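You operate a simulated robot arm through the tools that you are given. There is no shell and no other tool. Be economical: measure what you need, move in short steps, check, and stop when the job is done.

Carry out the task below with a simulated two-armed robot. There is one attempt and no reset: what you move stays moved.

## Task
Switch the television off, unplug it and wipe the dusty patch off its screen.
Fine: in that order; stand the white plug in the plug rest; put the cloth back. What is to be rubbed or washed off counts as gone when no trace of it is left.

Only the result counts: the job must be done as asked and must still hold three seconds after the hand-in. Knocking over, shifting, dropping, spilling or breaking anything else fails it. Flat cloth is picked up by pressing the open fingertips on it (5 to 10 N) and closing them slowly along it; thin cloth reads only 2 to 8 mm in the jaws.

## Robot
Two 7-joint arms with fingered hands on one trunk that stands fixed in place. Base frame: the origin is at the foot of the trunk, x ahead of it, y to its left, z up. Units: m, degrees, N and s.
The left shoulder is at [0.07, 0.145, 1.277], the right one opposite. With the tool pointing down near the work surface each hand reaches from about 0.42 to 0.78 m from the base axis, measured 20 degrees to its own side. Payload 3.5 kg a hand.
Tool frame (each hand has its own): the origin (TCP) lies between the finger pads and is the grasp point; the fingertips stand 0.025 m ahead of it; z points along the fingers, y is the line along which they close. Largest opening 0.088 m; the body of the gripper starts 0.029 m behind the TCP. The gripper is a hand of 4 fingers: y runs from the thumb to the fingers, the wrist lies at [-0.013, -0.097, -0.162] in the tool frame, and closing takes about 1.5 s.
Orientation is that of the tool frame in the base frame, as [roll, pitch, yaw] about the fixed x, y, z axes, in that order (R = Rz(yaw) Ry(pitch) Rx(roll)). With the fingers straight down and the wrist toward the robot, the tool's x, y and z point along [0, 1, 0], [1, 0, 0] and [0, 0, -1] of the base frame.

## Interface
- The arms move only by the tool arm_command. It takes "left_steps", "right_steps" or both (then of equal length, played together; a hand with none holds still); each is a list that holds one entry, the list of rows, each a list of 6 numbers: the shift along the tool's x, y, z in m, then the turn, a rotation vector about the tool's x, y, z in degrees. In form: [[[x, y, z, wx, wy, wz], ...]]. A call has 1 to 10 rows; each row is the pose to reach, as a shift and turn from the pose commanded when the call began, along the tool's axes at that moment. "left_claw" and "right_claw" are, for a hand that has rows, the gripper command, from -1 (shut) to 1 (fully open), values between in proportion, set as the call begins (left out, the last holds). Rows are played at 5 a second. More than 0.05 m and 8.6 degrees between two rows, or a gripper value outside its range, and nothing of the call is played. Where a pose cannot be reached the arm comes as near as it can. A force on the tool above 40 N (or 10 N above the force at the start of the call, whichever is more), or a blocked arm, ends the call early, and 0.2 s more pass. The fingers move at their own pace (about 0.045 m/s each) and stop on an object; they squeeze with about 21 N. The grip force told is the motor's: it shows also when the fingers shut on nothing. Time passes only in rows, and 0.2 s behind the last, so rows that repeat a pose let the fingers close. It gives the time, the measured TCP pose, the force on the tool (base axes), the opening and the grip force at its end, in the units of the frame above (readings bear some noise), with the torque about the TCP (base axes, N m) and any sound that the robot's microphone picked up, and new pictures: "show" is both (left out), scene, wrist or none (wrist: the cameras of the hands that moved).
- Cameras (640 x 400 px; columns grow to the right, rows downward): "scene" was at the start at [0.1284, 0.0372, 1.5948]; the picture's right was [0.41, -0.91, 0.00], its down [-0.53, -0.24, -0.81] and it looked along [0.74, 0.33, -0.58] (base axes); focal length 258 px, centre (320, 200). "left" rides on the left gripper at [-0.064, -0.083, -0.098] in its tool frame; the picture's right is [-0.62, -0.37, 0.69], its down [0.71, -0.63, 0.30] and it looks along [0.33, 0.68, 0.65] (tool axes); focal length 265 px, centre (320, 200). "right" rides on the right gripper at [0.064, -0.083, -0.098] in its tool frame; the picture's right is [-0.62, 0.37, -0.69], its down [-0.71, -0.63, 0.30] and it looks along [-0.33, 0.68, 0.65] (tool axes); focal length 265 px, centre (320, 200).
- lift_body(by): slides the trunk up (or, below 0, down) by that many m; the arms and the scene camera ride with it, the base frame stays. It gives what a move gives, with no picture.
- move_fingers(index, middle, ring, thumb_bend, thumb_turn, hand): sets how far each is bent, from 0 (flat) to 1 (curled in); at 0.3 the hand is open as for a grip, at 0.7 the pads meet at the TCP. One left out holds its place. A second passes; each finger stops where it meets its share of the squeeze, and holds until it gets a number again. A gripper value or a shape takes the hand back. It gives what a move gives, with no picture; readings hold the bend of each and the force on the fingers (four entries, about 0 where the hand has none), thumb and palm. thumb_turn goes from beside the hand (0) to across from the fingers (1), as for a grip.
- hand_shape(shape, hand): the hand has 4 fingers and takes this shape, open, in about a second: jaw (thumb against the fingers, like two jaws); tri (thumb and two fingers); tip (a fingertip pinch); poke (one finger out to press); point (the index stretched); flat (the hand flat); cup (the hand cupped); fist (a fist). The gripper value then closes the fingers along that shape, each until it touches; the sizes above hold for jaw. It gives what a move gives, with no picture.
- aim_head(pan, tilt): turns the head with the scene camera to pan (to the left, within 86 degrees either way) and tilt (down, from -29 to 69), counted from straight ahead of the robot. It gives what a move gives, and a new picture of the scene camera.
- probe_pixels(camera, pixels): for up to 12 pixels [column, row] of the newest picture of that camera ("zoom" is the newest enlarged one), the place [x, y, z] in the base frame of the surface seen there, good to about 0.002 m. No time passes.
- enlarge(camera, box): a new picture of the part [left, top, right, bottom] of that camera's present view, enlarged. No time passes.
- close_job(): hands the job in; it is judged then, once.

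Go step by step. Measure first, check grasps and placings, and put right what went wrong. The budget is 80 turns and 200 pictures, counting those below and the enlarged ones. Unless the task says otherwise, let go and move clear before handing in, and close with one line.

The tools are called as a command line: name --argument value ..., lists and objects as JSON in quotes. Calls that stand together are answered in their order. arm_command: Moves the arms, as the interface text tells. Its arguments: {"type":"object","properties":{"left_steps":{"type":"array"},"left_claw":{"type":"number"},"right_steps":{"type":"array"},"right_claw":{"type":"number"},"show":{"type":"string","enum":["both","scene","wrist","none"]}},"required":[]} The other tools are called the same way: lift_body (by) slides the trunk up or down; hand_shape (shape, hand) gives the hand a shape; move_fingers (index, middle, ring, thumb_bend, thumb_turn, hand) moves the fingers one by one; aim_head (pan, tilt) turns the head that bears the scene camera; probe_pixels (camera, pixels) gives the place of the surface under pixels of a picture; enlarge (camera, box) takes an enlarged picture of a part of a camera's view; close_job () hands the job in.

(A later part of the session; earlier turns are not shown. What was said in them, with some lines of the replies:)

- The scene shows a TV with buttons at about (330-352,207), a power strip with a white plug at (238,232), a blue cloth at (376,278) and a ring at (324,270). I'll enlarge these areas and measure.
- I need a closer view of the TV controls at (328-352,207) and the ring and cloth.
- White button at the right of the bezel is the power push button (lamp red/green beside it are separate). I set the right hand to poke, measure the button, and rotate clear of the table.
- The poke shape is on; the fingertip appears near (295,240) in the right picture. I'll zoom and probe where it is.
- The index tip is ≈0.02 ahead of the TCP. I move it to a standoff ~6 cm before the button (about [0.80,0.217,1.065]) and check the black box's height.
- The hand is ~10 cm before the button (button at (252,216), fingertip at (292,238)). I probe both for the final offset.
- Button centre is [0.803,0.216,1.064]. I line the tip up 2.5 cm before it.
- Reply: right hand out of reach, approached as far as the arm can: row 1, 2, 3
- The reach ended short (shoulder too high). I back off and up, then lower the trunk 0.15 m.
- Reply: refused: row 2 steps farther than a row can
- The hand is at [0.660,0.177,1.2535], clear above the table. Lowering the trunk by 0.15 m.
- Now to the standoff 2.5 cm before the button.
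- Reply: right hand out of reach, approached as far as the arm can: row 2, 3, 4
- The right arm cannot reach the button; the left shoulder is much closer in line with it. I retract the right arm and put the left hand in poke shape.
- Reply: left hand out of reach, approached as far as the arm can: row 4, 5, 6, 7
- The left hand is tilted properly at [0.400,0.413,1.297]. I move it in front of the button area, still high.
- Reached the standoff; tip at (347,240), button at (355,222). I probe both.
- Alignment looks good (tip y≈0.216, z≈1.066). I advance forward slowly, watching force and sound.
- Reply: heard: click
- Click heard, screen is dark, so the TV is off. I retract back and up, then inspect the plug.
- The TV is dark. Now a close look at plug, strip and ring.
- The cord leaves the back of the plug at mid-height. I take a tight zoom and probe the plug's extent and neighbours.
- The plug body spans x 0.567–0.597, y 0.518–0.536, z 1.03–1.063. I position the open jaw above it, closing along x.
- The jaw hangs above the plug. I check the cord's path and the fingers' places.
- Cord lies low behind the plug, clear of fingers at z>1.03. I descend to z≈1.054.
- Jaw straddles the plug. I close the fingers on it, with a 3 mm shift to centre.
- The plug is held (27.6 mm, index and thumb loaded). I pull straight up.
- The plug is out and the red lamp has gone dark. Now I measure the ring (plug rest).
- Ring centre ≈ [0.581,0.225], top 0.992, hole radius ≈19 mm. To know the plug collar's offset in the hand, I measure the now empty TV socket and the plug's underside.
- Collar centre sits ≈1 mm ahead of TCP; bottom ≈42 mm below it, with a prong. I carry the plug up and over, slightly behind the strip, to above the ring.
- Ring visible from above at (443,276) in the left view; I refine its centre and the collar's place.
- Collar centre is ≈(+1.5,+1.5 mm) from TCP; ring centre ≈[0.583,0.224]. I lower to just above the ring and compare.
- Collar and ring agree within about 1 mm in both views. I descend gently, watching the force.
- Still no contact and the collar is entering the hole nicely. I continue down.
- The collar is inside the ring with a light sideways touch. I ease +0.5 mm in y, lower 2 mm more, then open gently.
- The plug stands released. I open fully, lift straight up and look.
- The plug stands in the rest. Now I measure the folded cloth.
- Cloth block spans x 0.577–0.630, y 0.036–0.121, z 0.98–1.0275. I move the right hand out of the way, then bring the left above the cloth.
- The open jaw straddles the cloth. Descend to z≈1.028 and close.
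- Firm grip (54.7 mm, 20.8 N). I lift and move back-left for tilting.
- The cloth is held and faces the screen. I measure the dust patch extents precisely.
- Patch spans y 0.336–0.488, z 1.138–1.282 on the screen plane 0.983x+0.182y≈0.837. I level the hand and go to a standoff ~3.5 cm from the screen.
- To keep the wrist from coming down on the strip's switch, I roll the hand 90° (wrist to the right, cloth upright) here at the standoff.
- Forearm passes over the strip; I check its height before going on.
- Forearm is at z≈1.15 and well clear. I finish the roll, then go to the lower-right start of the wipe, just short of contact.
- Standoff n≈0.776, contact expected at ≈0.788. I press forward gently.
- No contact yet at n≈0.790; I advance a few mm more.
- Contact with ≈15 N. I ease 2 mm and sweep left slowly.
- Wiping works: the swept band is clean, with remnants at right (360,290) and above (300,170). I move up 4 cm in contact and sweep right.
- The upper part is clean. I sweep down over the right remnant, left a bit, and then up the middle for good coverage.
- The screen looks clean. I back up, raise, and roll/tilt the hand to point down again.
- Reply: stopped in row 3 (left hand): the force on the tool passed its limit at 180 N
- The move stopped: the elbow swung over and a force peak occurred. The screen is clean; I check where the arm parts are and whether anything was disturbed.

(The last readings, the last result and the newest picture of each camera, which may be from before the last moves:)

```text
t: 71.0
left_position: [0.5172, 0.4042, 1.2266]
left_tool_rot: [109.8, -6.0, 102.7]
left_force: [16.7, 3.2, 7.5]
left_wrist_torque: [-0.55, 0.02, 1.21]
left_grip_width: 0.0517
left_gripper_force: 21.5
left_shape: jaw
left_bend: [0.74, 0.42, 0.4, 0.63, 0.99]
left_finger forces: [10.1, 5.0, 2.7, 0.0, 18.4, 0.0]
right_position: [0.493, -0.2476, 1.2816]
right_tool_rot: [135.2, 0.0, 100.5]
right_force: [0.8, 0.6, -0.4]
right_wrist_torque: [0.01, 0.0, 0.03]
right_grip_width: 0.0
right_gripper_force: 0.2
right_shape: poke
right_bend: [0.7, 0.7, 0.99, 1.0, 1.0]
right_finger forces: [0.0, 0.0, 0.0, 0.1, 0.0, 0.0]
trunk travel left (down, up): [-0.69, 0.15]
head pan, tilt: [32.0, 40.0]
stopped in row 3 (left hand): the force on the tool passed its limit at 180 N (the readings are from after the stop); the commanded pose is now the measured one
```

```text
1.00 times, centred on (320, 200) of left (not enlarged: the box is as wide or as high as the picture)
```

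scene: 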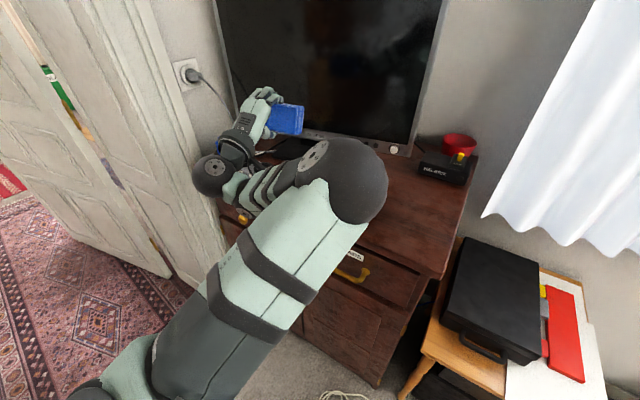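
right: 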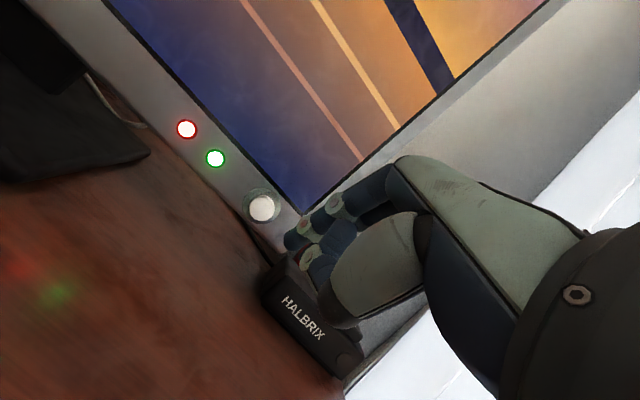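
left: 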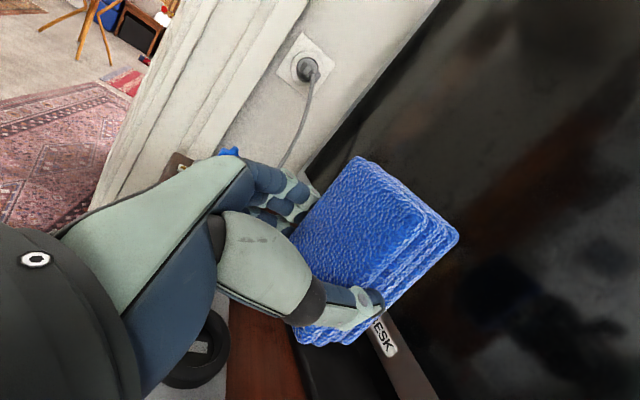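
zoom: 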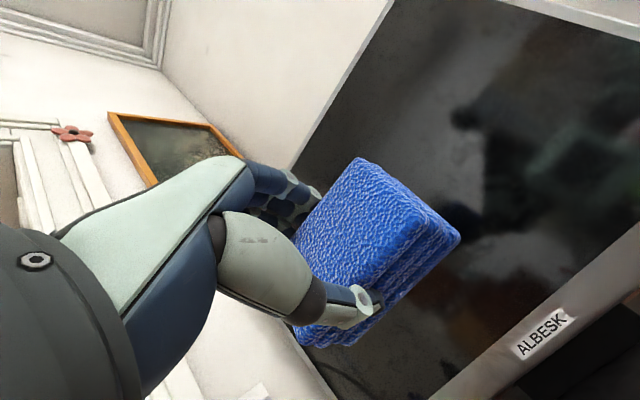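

Arm is in free air in front of the table (x<0.35) and only reconfigured; cloth still held. I move forward-right in small steps to unfold it.

arm_command --left_steps '[[[-0.015, 0.005, 0.012, 0, 0, 0], [-0.03, 0.01, 0.025, 0, 0, 0], [-0.045, 0.015, 0.037, 0, 0, 0], [-0.06, 0.02, 0.05, 0, 0, 0], [-0.075, 0.025, 0.06, 0, 0, 0], [-0.09, 0.03, 0.07, 0, 0, 0]]]' --show "scene"

```text
t: 72.5
left_position: [0.529, 0.3931, 1.2271]
left_tool_rot: [109.8, -6.1, 102.6]
left_force: [0.1, 0.1, -0.3]
left_wrist_torque: [-0.01, -0.01, -0.02]
left_grip_width: 0.0516
left_gripper_force: 20.8
left_shape: jaw
left_bend: [0.74, 0.42, 0.4, 0.63, 0.99]
left_finger forces: [10.2, 4.9, 2.7, 0.1, 18.3, 0.0]
left hand out of reach, approached as far as the arm can: row 2, 3, 4, 5, 6
right_position: [0.4905, -0.2453, 1.2832]
right_tool_rot: [135.0, 0.1, 100.5]
right_force: [0.5, -0.1, -0.1]
right_wrist_torque: [0.02, 0.01, 0.0]
right_grip_width: 0.0001
right_gripper_force: 0.0
right_shape: poke
right_bend: [0.7, 0.7, 0.99, 1.0, 1.0]
right_finger forces: [0.1, 0.1, 0.1, 0.1, 0.0, 0.1]
trunk travel left (down, up): [-0.69, 0.15]
head pan, tilt: [32.0, 40.0]
```

scene: 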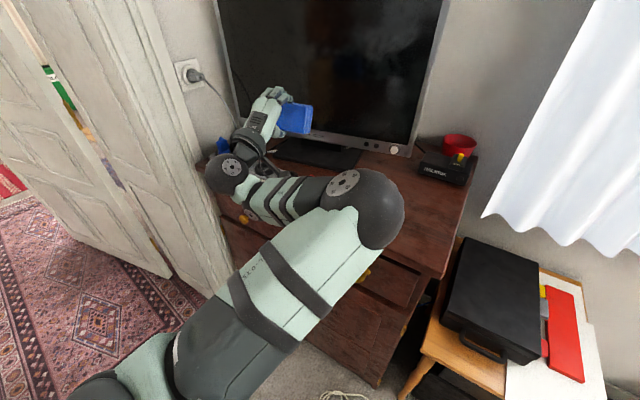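

This elbow-high posture is the same as used for top-down work, so continuing the tilt to pointing down should be the natural way. I do it in small steps.

arm_command --left_steps '[[[0, 0, 0, 4, 0, 0], [0, 0, 0, 8, 0, 0], [0, 0, 0, 12, 0, 0], [0, 0, 0, 16, 0, 0], [0, 0, 0, 20, 0, 0], [0, 0, 0, 24, 0, 0]]]' --show "scene"

```text
t: 73.8
left_position: [0.5313, 0.3933, 1.2234]
left_tool_rot: [133.9, -6.0, 102.6]
left_force: [0.3, -0.4, -0.5]
left_wrist_torque: [0.02, -0.02, 0.01]
left_grip_width: 0.0517
left_gripper_force: 20.7
left_shape: jaw
left_bend: [0.74, 0.42, 0.4, 0.63, 0.99]
left_finger forces: [10.2, 5.0, 2.8, 0.0, 18.3, 0.1]
left hand out of reach, approached as far as the arm can: row 1, 2
right_position: [0.4899, -0.2456, 1.2842]
right_tool_rot: [135.1, 0.0, 100.5]
right_force: [-0.1, -0.6, -1.2]
right_wrist_torque: [0.0, 0.0, 0.0]
right_grip_width: 0.0
right_gripper_force: 0.1
right_shape: poke
right_bend: [0.7, 0.7, 0.99, 1.0, 1.0]
right_finger forces: [0.0, 0.0, 0.0, 0.1, 0.0, 0.0]
trunk travel left (down, up): [-0.69, 0.15]
head pan, tilt: [32.0, 40.0]
```

scene: 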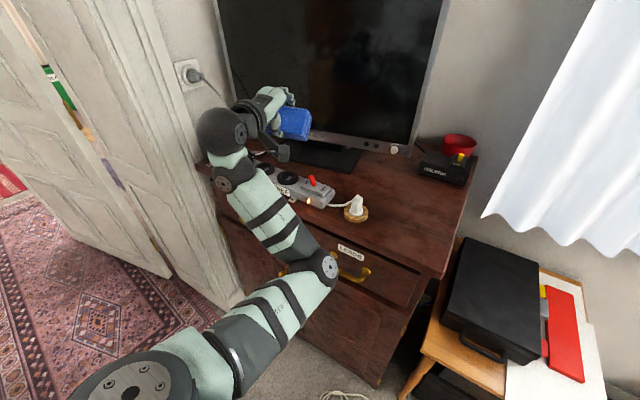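

That worked; the arm is fine and cloth held. Continue tilting to vertical.

arm_command --left_steps '[[[0, 0, 0, 6, 0, 0], [0, 0, 0, 12, 0, 0], [0, 0, 0, 18, 0, 0], [0, 0, 0, 24, 0, 0], [0, 0, 0, 30, 0, 0], [0, 0, 0, 36, 0, 0], [0, 0, 0, 41, 0, 0], [0, 0, 0, 46, 0, 0], [0, 0, 0, 46, 0, 0]]]' --show "scene"

```text
t: 75.8
left_position: [0.5396, 0.4913, 1.139]
left_tool_rot: [177.1, -5.2, 101.0]
left_force: [0.2, 0.2, -0.7]
left_wrist_torque: [0.01, -0.01, 0.03]
left_grip_width: 0.0517
left_gripper_force: 20.9
left_shape: jaw
left_bend: [0.74, 0.42, 0.4, 0.63, 0.99]
left_finger forces: [10.4, 5.2, 2.8, 0.0, 18.3, 0.1]
left hand out of reach, approached as far as the arm can: row 3, 4, 5, 6, 7, 8, 9
right_position: [0.4898, -0.2483, 1.2838]
right_tool_rot: [135.1, 0.0, 100.4]
right_force: [0.3, -0.1, 0.3]
right_wrist_torque: [0.02, 0.0, 0.0]
right_grip_width: 0.0001
right_gripper_force: 0.0
right_shape: poke
right_bend: [0.7, 0.7, 0.99, 1.0, 1.0]
right_finger forces: [0.0, 0.0, 0.0, 0.0, 0.0, 0.1]
trunk travel left (down, up): [-0.69, 0.15]
head pan, tilt: [32.0, 40.0]
```

scene: 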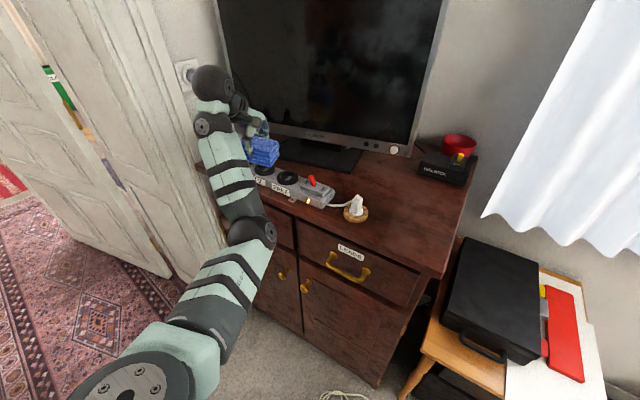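

The hand drifted over the strip (no contact, force 0). I raise the trunk 0.15 m to lift everything clear and get reach.

lift_body --by 0.15

arm_command --left_steps '[[[-0.02, 0, 0, 0, 0, 0], [-0.04, 0, 0, 0, 0, 0], [-0.06, 0, 0, 0, 0, 0], [-0.08, 0, 0, 0, 0, 0]]]' --show "scene"

```text
t: 77.6
left_position: [0.5401, 0.4924, 1.2889]
left_tool_rot: [177.0, -5.3, 101.2]
left_force: [0.4, -0.5, 0.0]
left_wrist_torque: [-0.01, 0.0, -0.01]
left_grip_width: 0.0515
left_gripper_force: 21.0
left_shape: jaw
left_bend: [0.74, 0.42, 0.4, 0.63, 0.99]
left_finger forces: [10.4, 5.1, 2.8, 0.0, 18.3, 0.1]
right_position: [0.4899, -0.2454, 1.4324]
right_tool_rot: [135.1, -0.1, 100.6]
right_force: [0.5, 0.3, -0.7]
right_wrist_torque: [0.03, 0.02, 0.01]
right_grip_width: 0.0
right_gripper_force: 0.1
right_shape: poke
right_bend: [0.7, 0.7, 0.99, 1.0, 1.0]
right_finger forces: [0.0, 0.0, 0.0, 0.0, 0.1, 0.1]
trunk travel left (down, up): [-0.84, 0.0]
head pan, tilt: [32.0, 40.0]
```

```text
t: 78.6
left_position: [0.5434, 0.4604, 1.2576]
left_tool_rot: [176.9, -5.2, 100.9]
left_force: [0.4, -0.3, -0.9]
left_wrist_torque: [-0.02, -0.02, 0.02]
left_grip_width: 0.0515
left_gripper_force: 21.1
left_shape: jaw
left_bend: [0.74, 0.42, 0.4, 0.63, 0.99]
left_finger forces: [10.3, 5.0, 2.8, 0.0, 18.3, 0.0]
left hand out of reach, approached as far as the arm can: row 1, 2, 3, 4
right_position: [0.4905, -0.2473, 1.4334]
right_tool_rot: [135.1, 0.0, 100.5]
right_force: [-0.8, 0.0, 0.4]
right_wrist_torque: [0.0, 0.02, 0.01]
right_grip_width: 0.0002
right_gripper_force: 0.0
right_shape: poke
right_bend: [0.7, 0.7, 0.99, 1.0, 1.0]
right_finger forces: [0.0, 0.0, 0.0, 0.0, 0.0, 0.1]
trunk travel left (down, up): [-0.84, 0.0]
head pan, tilt: [32.0, 40.0]
```

scene: 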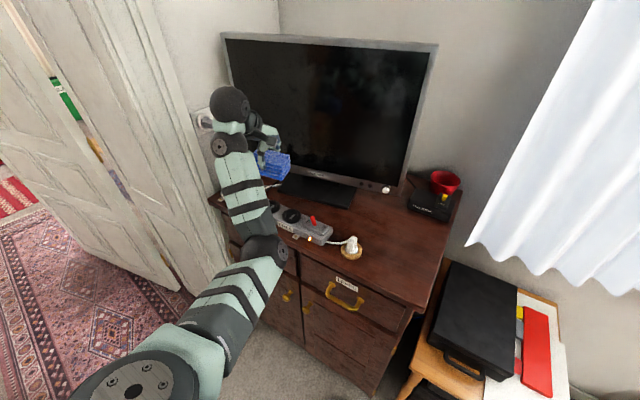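

The arm is in an elbow-low posture. I tilt the hand back to 45°, then stretch it forward-right so the arm can straighten out as it did at the button.

arm_command --left_steps '[[[0, 0, 0, -6, 0, 0], [0, 0, 0, -12, 0, 0], [0, 0, 0, -18, 0, 0], [0, 0, 0, -24, 0, 0], [0, 0, 0, -30, 0, 0], [0, 0, 0, -36, 0, 0], [0, 0, 0, -42, 0, 0], [0, 0, 0, -42, 0, 0]]]' --show "none"

arm_command --left_steps '[[[-0.015, 0.01, 0.0, 0, 0, 0], [-0.03, 0.02, 0.0, 0, 0, 0], [-0.045, 0.03, 0.0, 0, 0, 0], [-0.06, 0.04, 0.0, 0, 0, 0]]]' --show "scene"

```text
t: 80.4
left_position: [0.5414, 0.4604, 1.2564]
left_tool_rot: [135.1, -5.3, 101.2]
left_force: [0.1, -0.3, -0.6]
left_wrist_torque: [0.0, 0.02, 0.02]
left_grip_width: 0.0516
left_gripper_force: 20.8
left_shape: jaw
left_bend: [0.74, 0.42, 0.4, 0.63, 0.99]
left_finger forces: [10.4, 5.0, 2.6, 0.1, 18.3, 0.0]
right_position: [0.49, -0.2462, 1.4335]
right_tool_rot: [135.0, 0.0, 100.5]
right_force: [0.8, -0.3, -0.2]
right_wrist_torque: [-0.02, 0.01, -0.01]
right_grip_width: 0.0
right_gripper_force: 0.1
right_shape: poke
right_bend: [0.7, 0.7, 0.99, 1.0, 1.0]
right_finger forces: [0.0, 0.0, 0.0, 0.0, 0.0, 0.1]
trunk travel left (down, up): [-0.84, 0.0]
head pan, tilt: [32.0, 40.0]
```

```text
t: 81.4
left_position: [0.5819, 0.4025, 1.2807]
left_tool_rot: [135.2, -5.2, 101.1]
left_force: [0.2, -0.8, -1.0]
left_wrist_torque: [-0.03, 0.02, 0.02]
left_grip_width: 0.0516
left_gripper_force: 20.6
left_shape: jaw
left_bend: [0.74, 0.42, 0.4, 0.63, 0.99]
left_finger forces: [10.3, 5.1, 2.7, 0.0, 18.3, 0.0]
right_position: [0.491, -0.2475, 1.4333]
right_tool_rot: [135.0, 0.0, 100.5]
right_force: [0.5, -0.6, 0.4]
right_wrist_torque: [-0.05, 0.0, -0.04]
right_grip_width: 0.0
right_gripper_force: 0.1
right_shape: poke
right_bend: [0.7, 0.7, 0.99, 1.0, 1.0]
right_finger forces: [0.0, 0.0, 0.0, 0.0, 0.1, 0.1]
trunk travel left (down, up): [-0.84, 0.0]
head pan, tilt: [32.0, 40.0]
```

scene: 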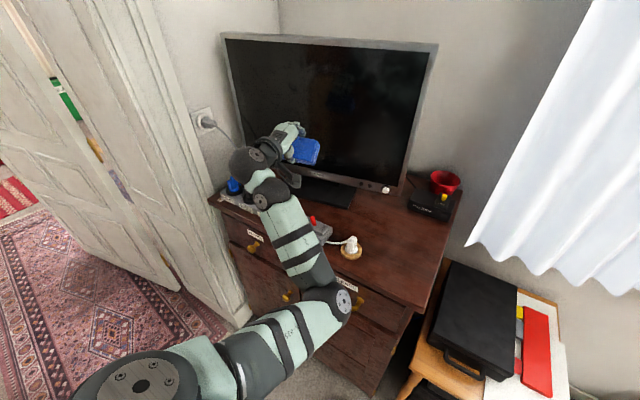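

Works well. Continue forward-right, away from the strip.

arm_command --left_steps '[[[-0.03, 0.008, 0.008, 0, 0, 0], [-0.06, 0.016, 0.016, 0, 0, 0], [-0.09, 0.024, 0.024, 0, 0, 0], [-0.12, 0.032, 0.032, 0, 0, 0], [-0.15, 0.04, 0.04, 0, 0, 0], [-0.176, 0.048, 0.048, 0, 0, 0]]]' --show "scene"

```text
t: 82.8
left_position: [0.7079, 0.2871, 1.2601]
left_tool_rot: [135.3, -5.3, 101.0]
left_force: [0.5, 0.8, 0.0]
left_wrist_torque: [0.0, 0.0, 0.01]
left_grip_width: 0.0514
left_gripper_force: 21.1
left_shape: jaw
left_bend: [0.74, 0.42, 0.4, 0.63, 0.99]
left_finger forces: [10.3, 5.0, 2.8, 0.1, 18.4, 0.1]
left hand out of reach, approached as far as the arm can: row 3, 4, 5, 6
right_position: [0.4912, -0.2468, 1.4323]
right_tool_rot: [135.1, -0.1, 100.4]
right_force: [-0.5, -0.3, 0.0]
right_wrist_torque: [0.01, 0.0, -0.01]
right_grip_width: 0.0
right_gripper_force: 0.1
right_shape: poke
right_bend: [0.7, 0.7, 0.99, 1.0, 1.0]
right_finger forces: [0.0, 0.0, 0.0, 0.0, 0.0, 0.0]
trunk travel left (down, up): [-0.84, 0.0]
head pan, tilt: [32.0, 40.0]
```

scene: 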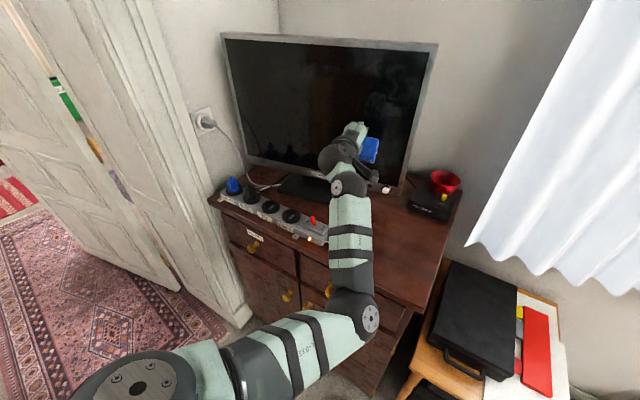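

The arm moved right; forearm now passes above the plug rest. I check its clearance.

probe_pixels --camera "scene" --pixels '[[355, 300], [370, 318], [350, 270], [350, 230], [345, 205], [350, 185], [335, 160], [368, 150], [310, 340]]'

arm_command --left_steps '[[[0, 0, 0, 0, 0, 0]]]' --show "wrist"

```text
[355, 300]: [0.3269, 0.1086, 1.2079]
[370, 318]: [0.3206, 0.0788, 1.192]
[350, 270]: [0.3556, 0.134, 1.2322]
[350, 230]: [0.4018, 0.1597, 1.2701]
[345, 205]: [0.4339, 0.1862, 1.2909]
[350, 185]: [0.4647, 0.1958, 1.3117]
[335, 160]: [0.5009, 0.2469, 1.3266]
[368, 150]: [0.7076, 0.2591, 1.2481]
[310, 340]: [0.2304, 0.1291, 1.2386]
```

```text
t: 83.2
left_position: [0.7069, 0.2885, 1.2607]
left_tool_rot: [135.0, -5.2, 101.0]
left_force: [-0.3, 0.0, -0.6]
left_wrist_torque: [-0.02, 0.03, 0.03]
left_grip_width: 0.0514
left_gripper_force: 21.3
left_shape: jaw
left_bend: [0.74, 0.42, 0.4, 0.63, 0.99]
left_finger forces: [10.3, 5.0, 2.6, 0.0, 18.4, 0.1]
right_position: [0.4908, -0.2464, 1.4332]
right_tool_rot: [134.9, 0.0, 100.5]
right_force: [0.7, -0.6, 0.4]
right_wrist_torque: [0.04, -0.01, 0.03]
right_grip_width: 0.0
right_gripper_force: 0.1
right_shape: poke
right_bend: [0.7, 0.7, 0.99, 1.0, 1.0]
right_finger forces: [0.0, 0.0, 0.0, 0.1, 0.0, 0.1]
trunk travel left (down, up): [-0.84, 0.0]
head pan, tilt: [32.0, 40.0]
```

left: 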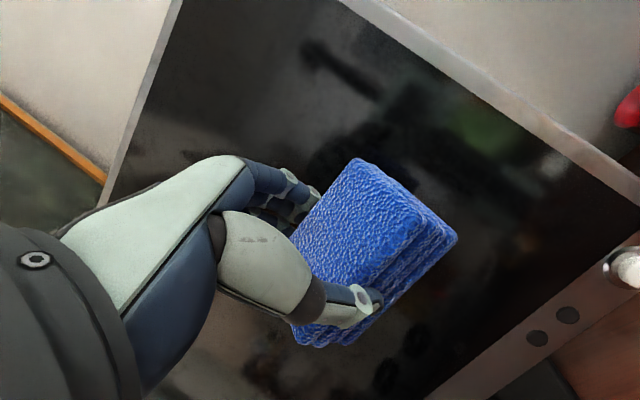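

Clearances are fine (everything above z≈1.19). I draw back and right toward the cloth's place at 45° tilt.

arm_command --left_steps '[[[-0.024, -0.018, -0.014, 0, 0, 0], [-0.048, -0.037, -0.028, 0, 0, 0], [-0.072, -0.055, -0.042, 0, 0, 0], [-0.097, -0.074, -0.055, 0, 0, 0], [-0.121, -0.092, -0.069, 0, 0, 0], [-0.145, -0.111, -0.083, 0, 0, 0]]]' --show "none"

arm_command --left_steps '[[[0, 0, 0, 6, 0, 0], [0, 0, 0, 12, 0, 0], [0, 0, 0, 18, 0, 0], [0, 0, 0, 24, 0, 0], [0, 0, 0, 24, 0, 0]]]' --show "scene"

```text
t: 84.6
left_position: [0.7029, 0.2905, 1.2358]
left_tool_rot: [135.0, -5.3, 101.2]
left_force: [1.0, 0.0, -1.0]
left_wrist_torque: [0.02, 0.02, -0.03]
left_grip_width: 0.0516
left_gripper_force: 21.2
left_shape: jaw
left_bend: [0.74, 0.42, 0.4, 0.63, 0.99]
left_finger forces: [10.3, 5.0, 2.7, 0.0, 18.3, 0.1]
left hand out of reach, approached as far as the arm can: row 1, 2, 3, 4, 5, 6
right_position: [0.4915, -0.2466, 1.4329]
right_tool_rot: [135.0, 0.0, 100.5]
right_force: [-0.3, 0.6, 0.2]
right_wrist_torque: [-0.03, 0.02, -0.02]
right_grip_width: 0.0
right_gripper_force: 0.1
right_shape: poke
right_bend: [0.7, 0.7, 0.99, 1.0, 1.0]
right_finger forces: [0.0, 0.0, 0.0, 0.1, 0.0, 0.1]
trunk travel left (down, up): [-0.84, 0.0]
head pan, tilt: [32.0, 40.0]
```

```text
t: 85.8
left_position: [0.7024, 0.2864, 1.2349]
left_tool_rot: [159.2, -5.3, 101.0]
left_force: [0.1, -0.3, -0.6]
left_wrist_torque: [-0.01, 0.0, -0.03]
left_grip_width: 0.0514
left_gripper_force: 21.0
left_shape: jaw
left_bend: [0.74, 0.42, 0.4, 0.63, 0.99]
left_finger forces: [10.3, 5.0, 2.7, 0.0, 18.2, 0.1]
right_position: [0.4915, -0.2473, 1.4336]
right_tool_rot: [135.1, 0.0, 100.6]
right_force: [0.9, -0.3, -0.7]
right_wrist_torque: [-0.01, 0.02, 0.0]
right_grip_width: 0.0
right_gripper_force: 0.0
right_shape: poke
right_bend: [0.7, 0.7, 0.99, 1.0, 1.0]
right_finger forces: [0.0, 0.1, 0.0, 0.1, 0.0, 0.0]
trunk travel left (down, up): [-0.84, 0.0]
head pan, tilt: [32.0, 40.0]
```

scene: 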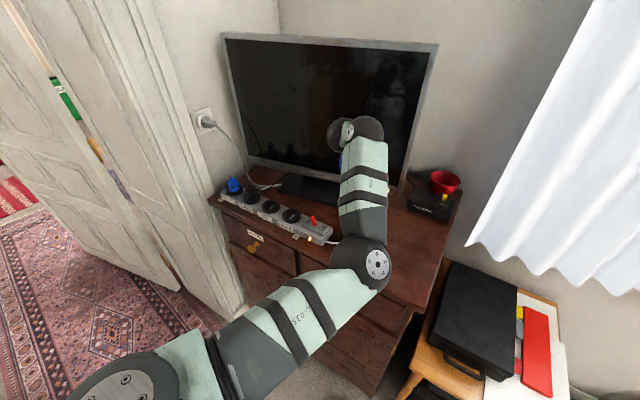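

The tilt works here. I finish tilting to vertical, then try moving right.

arm_command --left_steps '[[[0, 0, 0, 5, 0, 0], [0, 0, 0, 10, 0, 0], [0, 0, 0, 15, 0, 0], [0, 0, 0, 21, 0, 0], [0, 0, 0, 21, 0, 0]]]' --show "none"

arm_command --left_steps '[[[-0.02, -0.01, 0, 0, 0, 0], [-0.04, -0.02, 0, 0, 0, 0], [-0.06, -0.03, 0, 0, 0, 0]]]' --show "scene"

```text
t: 87.0
left_position: [0.702, 0.2861, 1.2362]
left_tool_rot: [-180.0, -5.3, 101.0]
left_force: [0.1, -1.1, -0.7]
left_wrist_torque: [0.02, 0.02, -0.01]
left_grip_width: 0.0516
left_gripper_force: 21.1
left_shape: jaw
left_bend: [0.74, 0.42, 0.4, 0.63, 0.99]
left_finger forces: [10.5, 5.1, 2.7, 0.0, 18.2, 0.1]
left hand out of reach, approached as far as the arm can: row 4
right_position: [0.4903, -0.2451, 1.4341]
right_tool_rot: [135.0, 0.1, 100.4]
right_force: [0.2, -0.1, -0.2]
right_wrist_torque: [0.01, 0.0, 0.02]
right_grip_width: 0.0002
right_gripper_force: 0.1
right_shape: poke
right_bend: [0.7, 0.7, 0.99, 1.0, 1.0]
right_finger forces: [0.1, 0.0, 0.1, 0.0, 0.0, 0.0]
trunk travel left (down, up): [-0.84, 0.0]
head pan, tilt: [32.0, 40.0]
```

```text
t: 87.8
left_position: [0.6836, 0.2204, 1.2284]
left_tool_rot: [-180.0, -5.4, 101.1]
left_force: [0.8, 0.4, -0.2]
left_wrist_torque: [-0.01, -0.01, 0.02]
left_grip_width: 0.0513
left_gripper_force: 21.2
left_shape: jaw
left_bend: [0.74, 0.42, 0.4, 0.63, 0.99]
left_finger forces: [10.4, 4.9, 2.6, 0.1, 18.2, 0.0]
right_position: [0.4894, -0.2473, 1.4336]
right_tool_rot: [135.0, 0.0, 100.5]
right_force: [0.2, 0.0, 0.0]
right_wrist_torque: [-0.01, 0.01, -0.01]
right_grip_width: 0.0003
right_gripper_force: 0.0
right_shape: poke
right_bend: [0.7, 0.7, 0.99, 1.0, 1.0]
right_finger forces: [0.1, 0.0, 0.1, 0.1, 0.0, 0.0]
trunk travel left (down, up): [-0.84, 0.0]
head pan, tilt: [32.0, 40.0]
```

scene: 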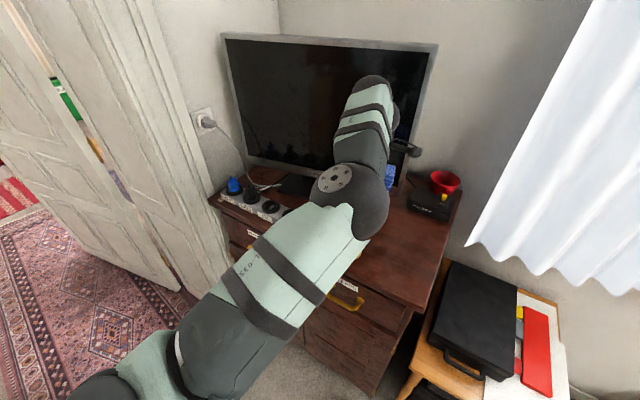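

Top-down posture is restored. I move above the cloth's original spot and correct yaw and pitch.

arm_command --left_steps '[[[-0.021, -0.0176, 0.005, 0, 0, 0], [-0.042, -0.035, 0.01, 0, 0, 0], [-0.063, -0.053, 0.02, 0, -1.3, 2.7], [-0.085, -0.07, 0.03, 0, -2.6, 5.5], [-0.106, -0.088, 0.04, 0, -4, 8.3], [-0.1268, -0.1057, 0.0465, 0, -5.3, 11], [-0.1268, -0.1057, 0.0465, 0, -5.3, 11]]]'

enlarge --camera "scene" --box '[210, 140, 460, 300]'

```text
t: 89.0
left_position: [0.6031, 0.1279, 1.1013]
left_tool_rot: [-170.4, -1.6, 95.3]
left_force: [-0.5, 0.3, -0.4]
left_wrist_torque: [0.04, -0.02, -0.05]
left_grip_width: 0.0517
left_gripper_force: 21.2
left_shape: jaw
left_bend: [0.74, 0.42, 0.4, 0.63, 0.99]
left_finger forces: [10.6, 5.1, 2.8, 0.0, 18.4, 0.1]
right_position: [0.4892, -0.2478, 1.4343]
right_tool_rot: [135.0, -0.1, 100.4]
right_force: [-0.2, 0.2, -0.3]
right_wrist_torque: [0.0, 0.03, 0.0]
right_grip_width: 0.0
right_gripper_force: 0.0
right_shape: poke
right_bend: [0.7, 0.7, 0.99, 1.0, 1.0]
right_finger forces: [0.1, 0.0, 0.0, 0.0, 0.0, 0.0]
trunk travel left (down, up): [-0.84, 0.0]
head pan, tilt: [32.0, 40.0]
stopped in row 5 (left hand): the arm was blocked; the commanded pose is now the measured one
```

scene: 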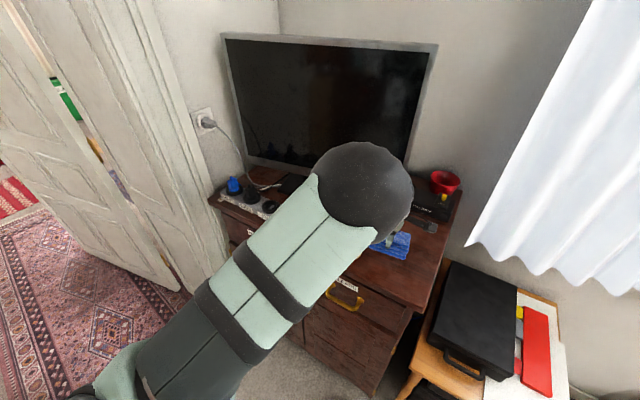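
left: 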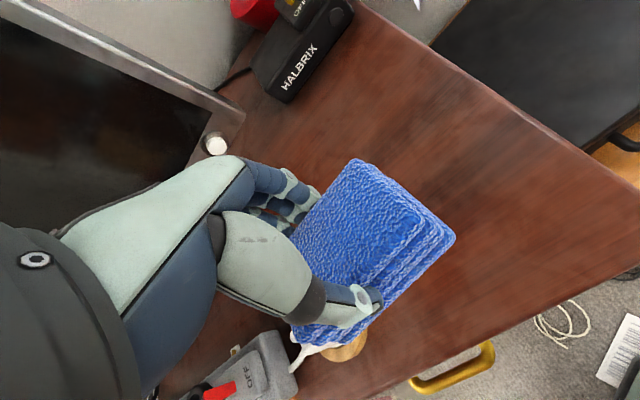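

```text
2.50 times, centred on (335, 220) of scene
```

zoom: 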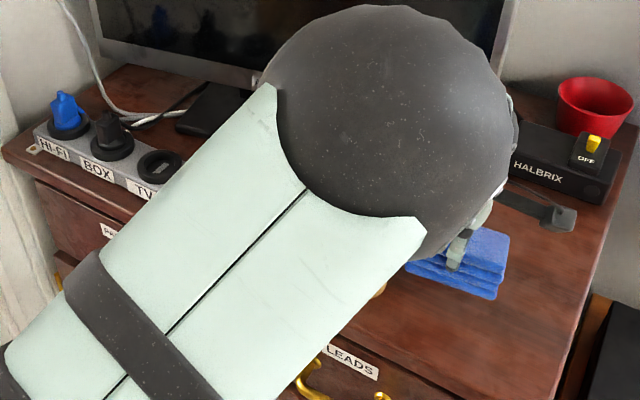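

The elbow swung again and the hand dipped to z=1.10 before stopping. The plug is just beside; I go straight up first, then check it.

arm_command --left_steps '[[[0, 0, -0.015, 0, 0, 0], [0, 0, -0.03, 0, 0, 0], [0, 0, -0.045, 0, 0, 0], [0, 0, -0.06, 0, 0, 0], [0, 0, -0.075, 0, 0, 0]]]'

enlarge --camera "left" --box '[200, 280, 400, 399]'

```text
t: 90.2
left_position: [0.6138, 0.1267, 1.1748]
left_tool_rot: [-170.4, -1.7, 95.1]
left_force: [-0.8, -0.3, -0.8]
left_wrist_torque: [-0.02, -0.04, 0.0]
left_grip_width: 0.0518
left_gripper_force: 20.9
left_shape: jaw
left_bend: [0.74, 0.42, 0.4, 0.63, 0.99]
left_finger forces: [10.6, 5.2, 2.8, 0.0, 18.3, 0.0]
right_position: [0.489, -0.2465, 1.4342]
right_tool_rot: [135.1, 0.0, 100.5]
right_force: [0.6, -0.3, 0.2]
right_wrist_torque: [0.02, -0.04, 0.03]
right_grip_width: 0.0
right_gripper_force: 0.0
right_shape: poke
right_bend: [0.7, 0.7, 0.99, 1.0, 1.0]
right_finger forces: [0.0, 0.0, 0.0, 0.1, 0.0, 0.0]
trunk travel left (down, up): [-0.84, 0.0]
head pan, tilt: [32.0, 40.0]
```

scene: 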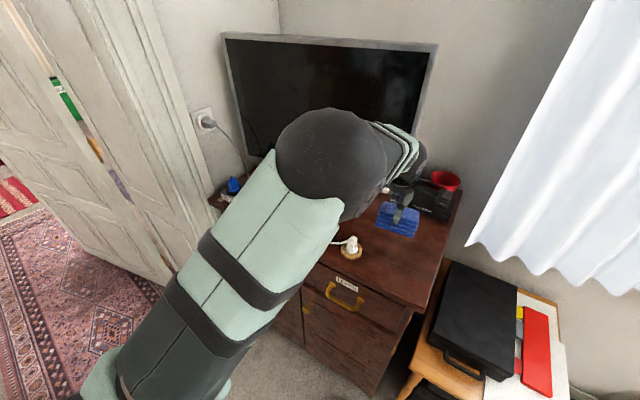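
left: 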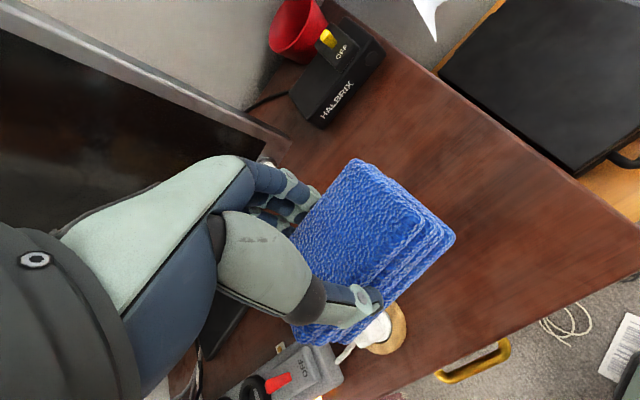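

```text
3.20 times, centred on (300, 340) of left
```

zoom: 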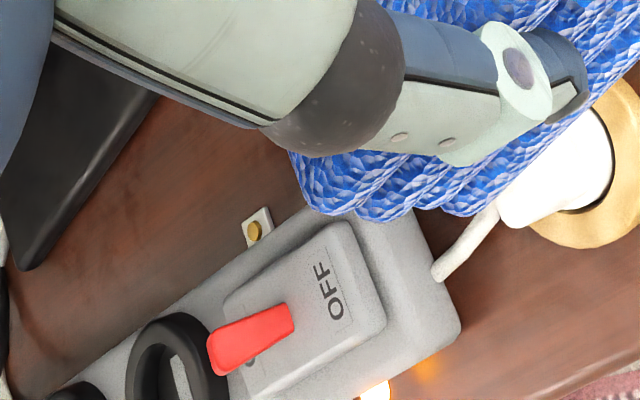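

Plug still upright in the rest, strip intact. I straighten the hand and go above the cloth's spot.

arm_command --left_steps '[[[-0.01, -0.002, 0, -2.4, -0.4, 1.3], [-0.02, -0.004, 0, -4.8, -0.8, 2.6], [-0.03, -0.006, 0, -7.2, -1.2, 3.9], [-0.0466, -0.0072, 0.01, -9.6, -1.7, 5.2], [-0.0466, -0.0072, 0.03, -9.6, -1.7, 5.2], [-0.0466, -0.0072, 0.0467, -9.6, -1.7, 5.2], [-0.0466, -0.0072, 0.0467, -9.6, -1.7, 5.2]]]'

enlarge --camera "left" --box '[240, 130, 480, 370]'

```text
t: 91.8
left_position: [0.6032, 0.0806, 1.1307]
left_tool_rot: [-179.9, 0.9, 90.4]
left_force: [-0.7, -0.1, -0.8]
left_wrist_torque: [0.03, 0.0, 0.0]
left_grip_width: 0.0517
left_gripper_force: 21.3
left_shape: jaw
left_bend: [0.74, 0.42, 0.4, 0.63, 0.99]
left_finger forces: [10.6, 5.2, 2.8, 0.1, 18.3, 0.0]
right_position: [0.4916, -0.2468, 1.4337]
right_tool_rot: [135.1, 0.0, 100.5]
right_force: [0.8, -0.3, -0.2]
right_wrist_torque: [0.03, 0.01, -0.01]
right_grip_width: 0.0
right_gripper_force: 0.0
right_shape: poke
right_bend: [0.7, 0.7, 0.99, 1.0, 1.0]
right_finger forces: [0.0, 0.1, 0.1, 0.0, 0.0, 0.0]
trunk travel left (down, up): [-0.84, 0.0]
head pan, tilt: [32.0, 40.0]
```

scene: 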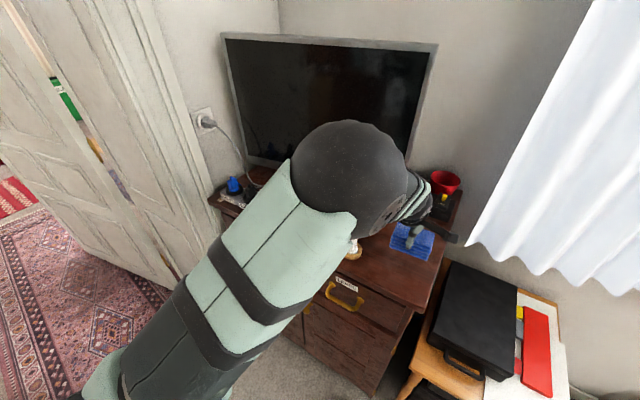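
left: 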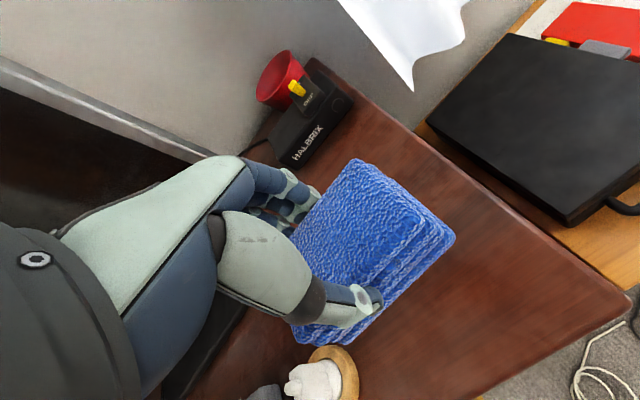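

```text
1.67 times, centred on (360, 250) of left
```

zoom: 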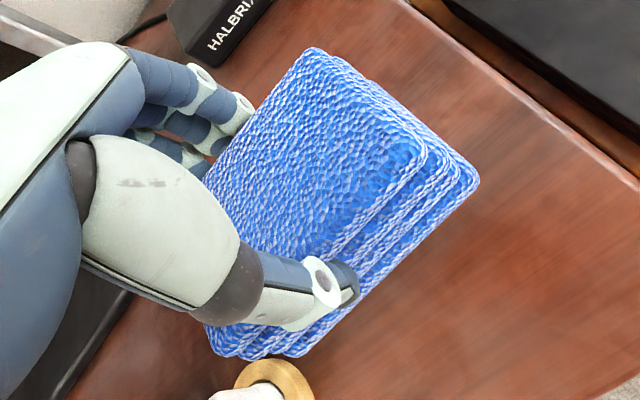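

Directly above the spot. I lower it gently to the original grasp height (1.029).

arm_command --left_steps '[[[0, 0, 0.03, 0, -0.4, 0.2], [0, 0, 0.06, 0, -0.9, 0.4], [0, 0, 0.08, 0, -0.9, 0.4], [0, 0, 0.09, 0, -0.9, 0.4], [0, 0, 0.095, 0, -0.9, 0.4], [0, 0, 0.098, 0, -0.9, 0.4], [0, 0, 0.1, 0, -0.9, 0.4]]]' --show "wrist"

```text
t: 93.4
left_position: [0.6055, 0.0771, 1.0301]
left_tool_rot: [179.7, 1.3, 89.6]
left_force: [-0.6, -0.3, 6.0]
left_wrist_torque: [0.01, 0.01, -0.01]
left_grip_width: 0.0515
left_gripper_force: 20.7
left_shape: jaw
left_bend: [0.74, 0.42, 0.4, 0.63, 0.99]
left_finger forces: [10.7, 5.3, 3.0, 0.0, 18.6, 0.0]
right_position: [0.4893, -0.2457, 1.4346]
right_tool_rot: [135.1, 0.0, 100.5]
right_force: [0.3, -0.1, -1.1]
right_wrist_torque: [0.01, 0.0, 0.03]
right_grip_width: 0.0
right_gripper_force: 0.0
right_shape: poke
right_bend: [0.7, 0.7, 0.99, 1.0, 1.0]
right_finger forces: [0.0, 0.0, 0.2, 0.0, 0.0, 0.1]
trunk travel left (down, up): [-0.84, 0.0]
head pan, tilt: [32.0, 40.0]
```

left: 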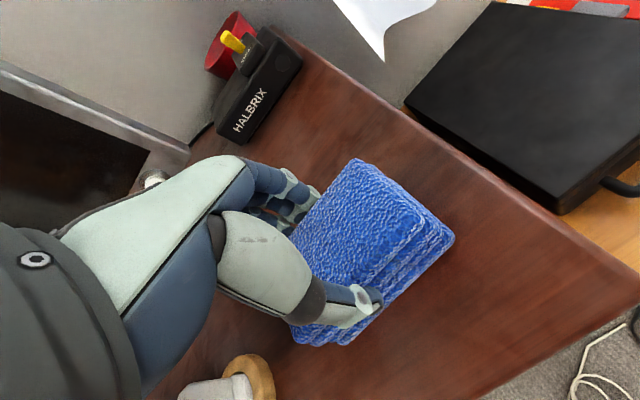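

Cloth is on the table (6 N), within 3 mm of its original place. I open gently and rise.

arm_command --left_steps '[[[-0.0, 0, 0, 0, 0, 0], [0, 0, 0, 0, 0, 0], [0, 0, 0, 0, 0, 0], [0, 0, 0, 0, 0, 0], [0, 0, 0, 0, 0, 0], [0, 0, 0, 0, 0, 0]]]' --left_claw 1 --show "none"

arm_command --left_steps '[[[0, 0, -0.02, 0, 0, 0], [0, 0, -0.05, 0, 0, 0], [0, 0, -0.09, 0, 0, 0], [0, 0, -0.13, 0, 0, 0], [0, 0, -0.17, 0, 0, 0], [0, 0, -0.2, 0, 0, 0], [0, 0, -0.2, 0, 0, 0]]]'

```text
t: 94.8
left_position: [0.6032, 0.0771, 1.029]
left_tool_rot: [-180.0, 1.5, 89.6]
left_force: [-0.9, -0.2, -0.1]
left_wrist_torque: [0.01, -0.04, 0.0]
left_grip_width: 0.0874
left_gripper_force: 0.0
left_shape: jaw
left_bend: [0.3, 0.3, 0.3, 0.3, 0.98]
left_finger forces: [0.0, 0.0, 0.1, 0.0, 0.1, 0.1]
right_position: [0.4901, -0.2456, 1.4338]
right_tool_rot: [134.9, 0.0, 100.6]
right_force: [-0.3, 0.3, 0.3]
right_wrist_torque: [0.03, 0.01, 0.01]
right_grip_width: 0.0001
right_gripper_force: 0.0
right_shape: poke
right_bend: [0.7, 0.7, 0.99, 1.0, 1.0]
right_finger forces: [0.0, 0.0, 0.0, 0.1, 0.0, 0.0]
trunk travel left (down, up): [-0.84, 0.0]
head pan, tilt: [32.0, 40.0]
```

```text
t: 96.4
left_position: [0.6035, 0.0831, 1.228]
left_tool_rot: [-179.9, 1.3, 89.9]
left_force: [0.3, 0.1, 0.1]
left_wrist_torque: [0.0, 0.03, 0.02]
left_grip_width: 0.0876
left_gripper_force: 0.1
left_shape: jaw
left_bend: [0.3, 0.3, 0.3, 0.3, 0.98]
left_finger forces: [0.0, 0.0, 0.0, 0.0, 0.0, 0.1]
right_position: [0.4906, -0.2471, 1.4336]
right_tool_rot: [135.0, -0.1, 100.5]
right_force: [1.3, 0.2, 0.5]
right_wrist_torque: [-0.02, -0.02, 0.02]
right_grip_width: 0.0
right_gripper_force: 0.0
right_shape: poke
right_bend: [0.7, 0.7, 0.99, 1.0, 1.0]
right_finger forces: [0.1, 0.0, 0.0, 0.1, 0.0, 0.0]
trunk travel left (down, up): [-0.84, 0.0]
head pan, tilt: [32.0, 40.0]
```

scene: 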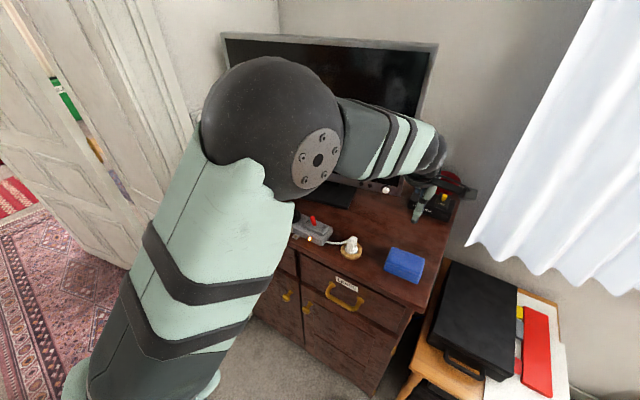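
left: 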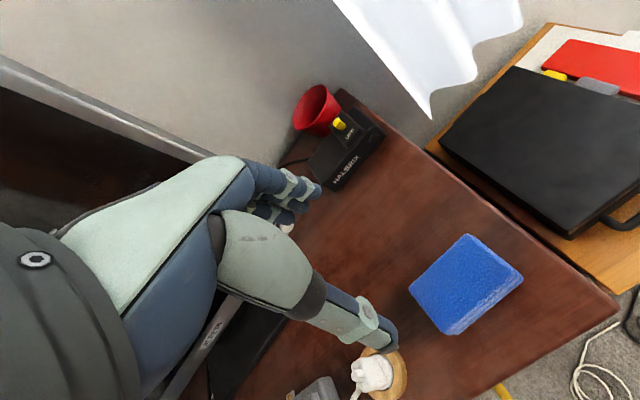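

Cloth is back. I draw the arm back and up to view the whole screen and desk for a final check.

arm_command --left_steps '[[[0, -0.02, -0.02, 0, 0, 0], [0.02, -0.04, -0.05, 0, 0, 0], [0.05, -0.06, -0.08, 0, 0, 0], [0.08, -0.08, -0.11, 0, 0, 0], [0.11, -0.1, -0.14, 0, 0, 0], [0.15, -0.12, -0.16, 0, 0, 0], [0.19, -0.14, -0.17, 0, 0, 0], [0.23, -0.16, -0.18, 0, 0, 0], [0.27, -0.18, -0.18, 0, 0, 0], [0.3, -0.2, -0.18, 0, 0, 0]]]' --show "none"

aim_head --pan 28 --tilt 33

enlarge --camera "scene" --box '[200, 40, 460, 200]'

enlarge --camera "scene" --box '[200, 180, 480, 350]'

```text
t: 98.6
left_position: [0.4515, 0.3869, 1.3934]
left_tool_rot: [180.0, 1.5, 89.7]
left_force: [-0.1, -0.3, 0.3]
left_wrist_torque: [-0.01, -0.02, 0.03]
left_grip_width: 0.0878
left_gripper_force: 0.1
left_shape: jaw
left_bend: [0.3, 0.3, 0.3, 0.3, 0.98]
left_finger forces: [0.1, 0.0, 0.0, 0.0, 0.0, 0.1]
left hand out of reach, approached as far as the arm can: row 9, 10
right_position: [0.4913, -0.2448, 1.4334]
right_tool_rot: [135.1, 0.0, 100.6]
right_force: [0.0, 0.5, -0.5]
right_wrist_torque: [0.0, -0.01, -0.01]
right_grip_width: 0.0
right_gripper_force: 0.0
right_shape: poke
right_bend: [0.7, 0.7, 0.99, 1.0, 1.0]
right_finger forces: [0.0, 0.0, 0.0, 0.0, 0.1, 0.0]
trunk travel left (down, up): [-0.84, 0.0]
head pan, tilt: [32.0, 40.0]
```

```text
t: 99.3
left_position: [0.4506, 0.3852, 1.3942]
left_tool_rot: [179.9, 1.4, 89.7]
left_force: [0.4, -0.2, -0.5]
left_wrist_torque: [0.05, -0.03, 0.0]
left_grip_width: 0.0878
left_gripper_force: 0.0
left_shape: jaw
left_bend: [0.3, 0.3, 0.3, 0.3, 0.98]
left_finger forces: [0.0, 0.0, 0.1, 0.0, 0.1, 0.0]
right_position: [0.4912, -0.2454, 1.433]
right_tool_rot: [135.1, 0.0, 100.5]
right_force: [-0.4, 0.8, -0.1]
right_wrist_torque: [0.03, 0.03, -0.01]
right_grip_width: 0.0002
right_gripper_force: 0.2
right_shape: poke
right_bend: [0.7, 0.7, 0.99, 1.0, 1.0]
right_finger forces: [0.1, 0.0, 0.0, 0.0, 0.0, 0.1]
trunk travel left (down, up): [-0.84, 0.0]
head pan, tilt: [28.0, 33.0]
```

scene: 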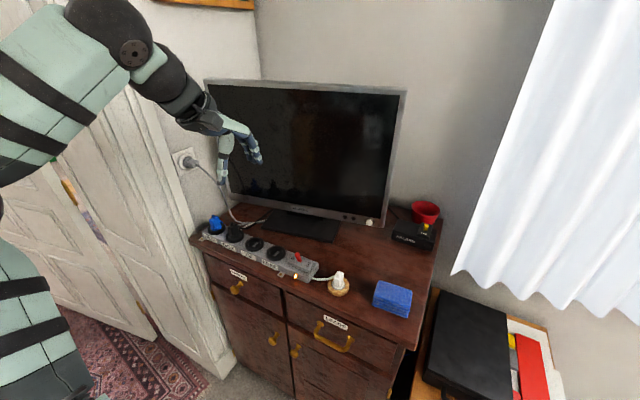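

```text
2.46 times, centred on (330, 120) of scene
```

zoom: 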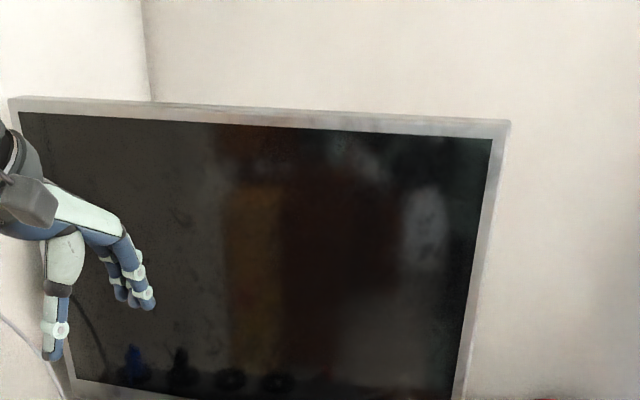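

```text
2.29 times, centred on (340, 265) of scene
```

zoom: 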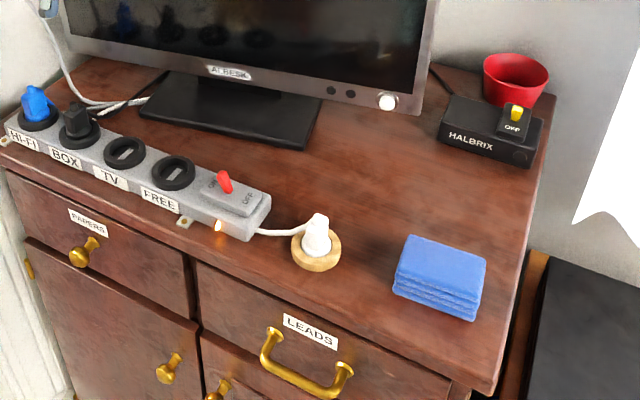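

Everything is in place. One last close look at the wiped area and the plug.

enlarge --camera "scene" --box '[265, 105, 375, 195]'

enlarge --camera "scene" --box '[310, 255, 370, 305]'

probe_pixels --camera "scene" --pixels '[[310, 150], [369, 222], [340, 120], [376, 286], [408, 313], [391, 300]]'

```text
4.44 times, centred on (320, 150) of scene
```

zoom: 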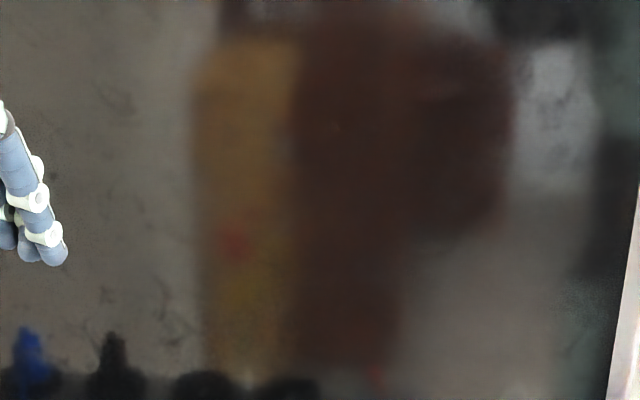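

```text
8.00 times, centred on (340, 280) of scene
```

zoom: 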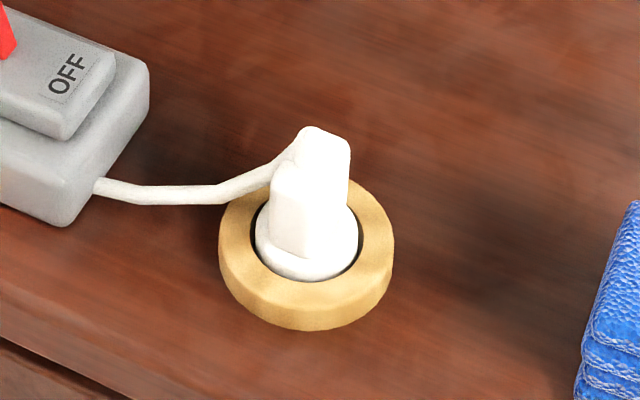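

```text
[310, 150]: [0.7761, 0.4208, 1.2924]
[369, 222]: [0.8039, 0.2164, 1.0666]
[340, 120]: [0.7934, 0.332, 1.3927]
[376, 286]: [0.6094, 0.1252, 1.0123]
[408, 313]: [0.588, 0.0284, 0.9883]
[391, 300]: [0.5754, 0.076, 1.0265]
```

The patch area lies at rows 150–215, so I check that lower part as well.

enlarge --camera "scene" --box '[260, 140, 380, 220]'

```text
5.00 times, centred on (320, 180) of scene
```

zoom: 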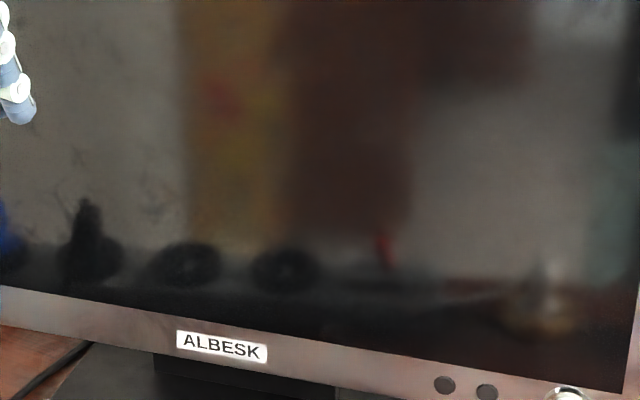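

The screen is clean, the plug stands in its rest, and the cloth is back in place. The hands are clear, so I hand in.

close_job

```text
The job is handed in.
```

I switched the television off, unplugged it and stood the white plug in the plug rest. I then wiped the dusty patch off the screen with no trace left, and put the cloth back within about 3 mm of where it was.
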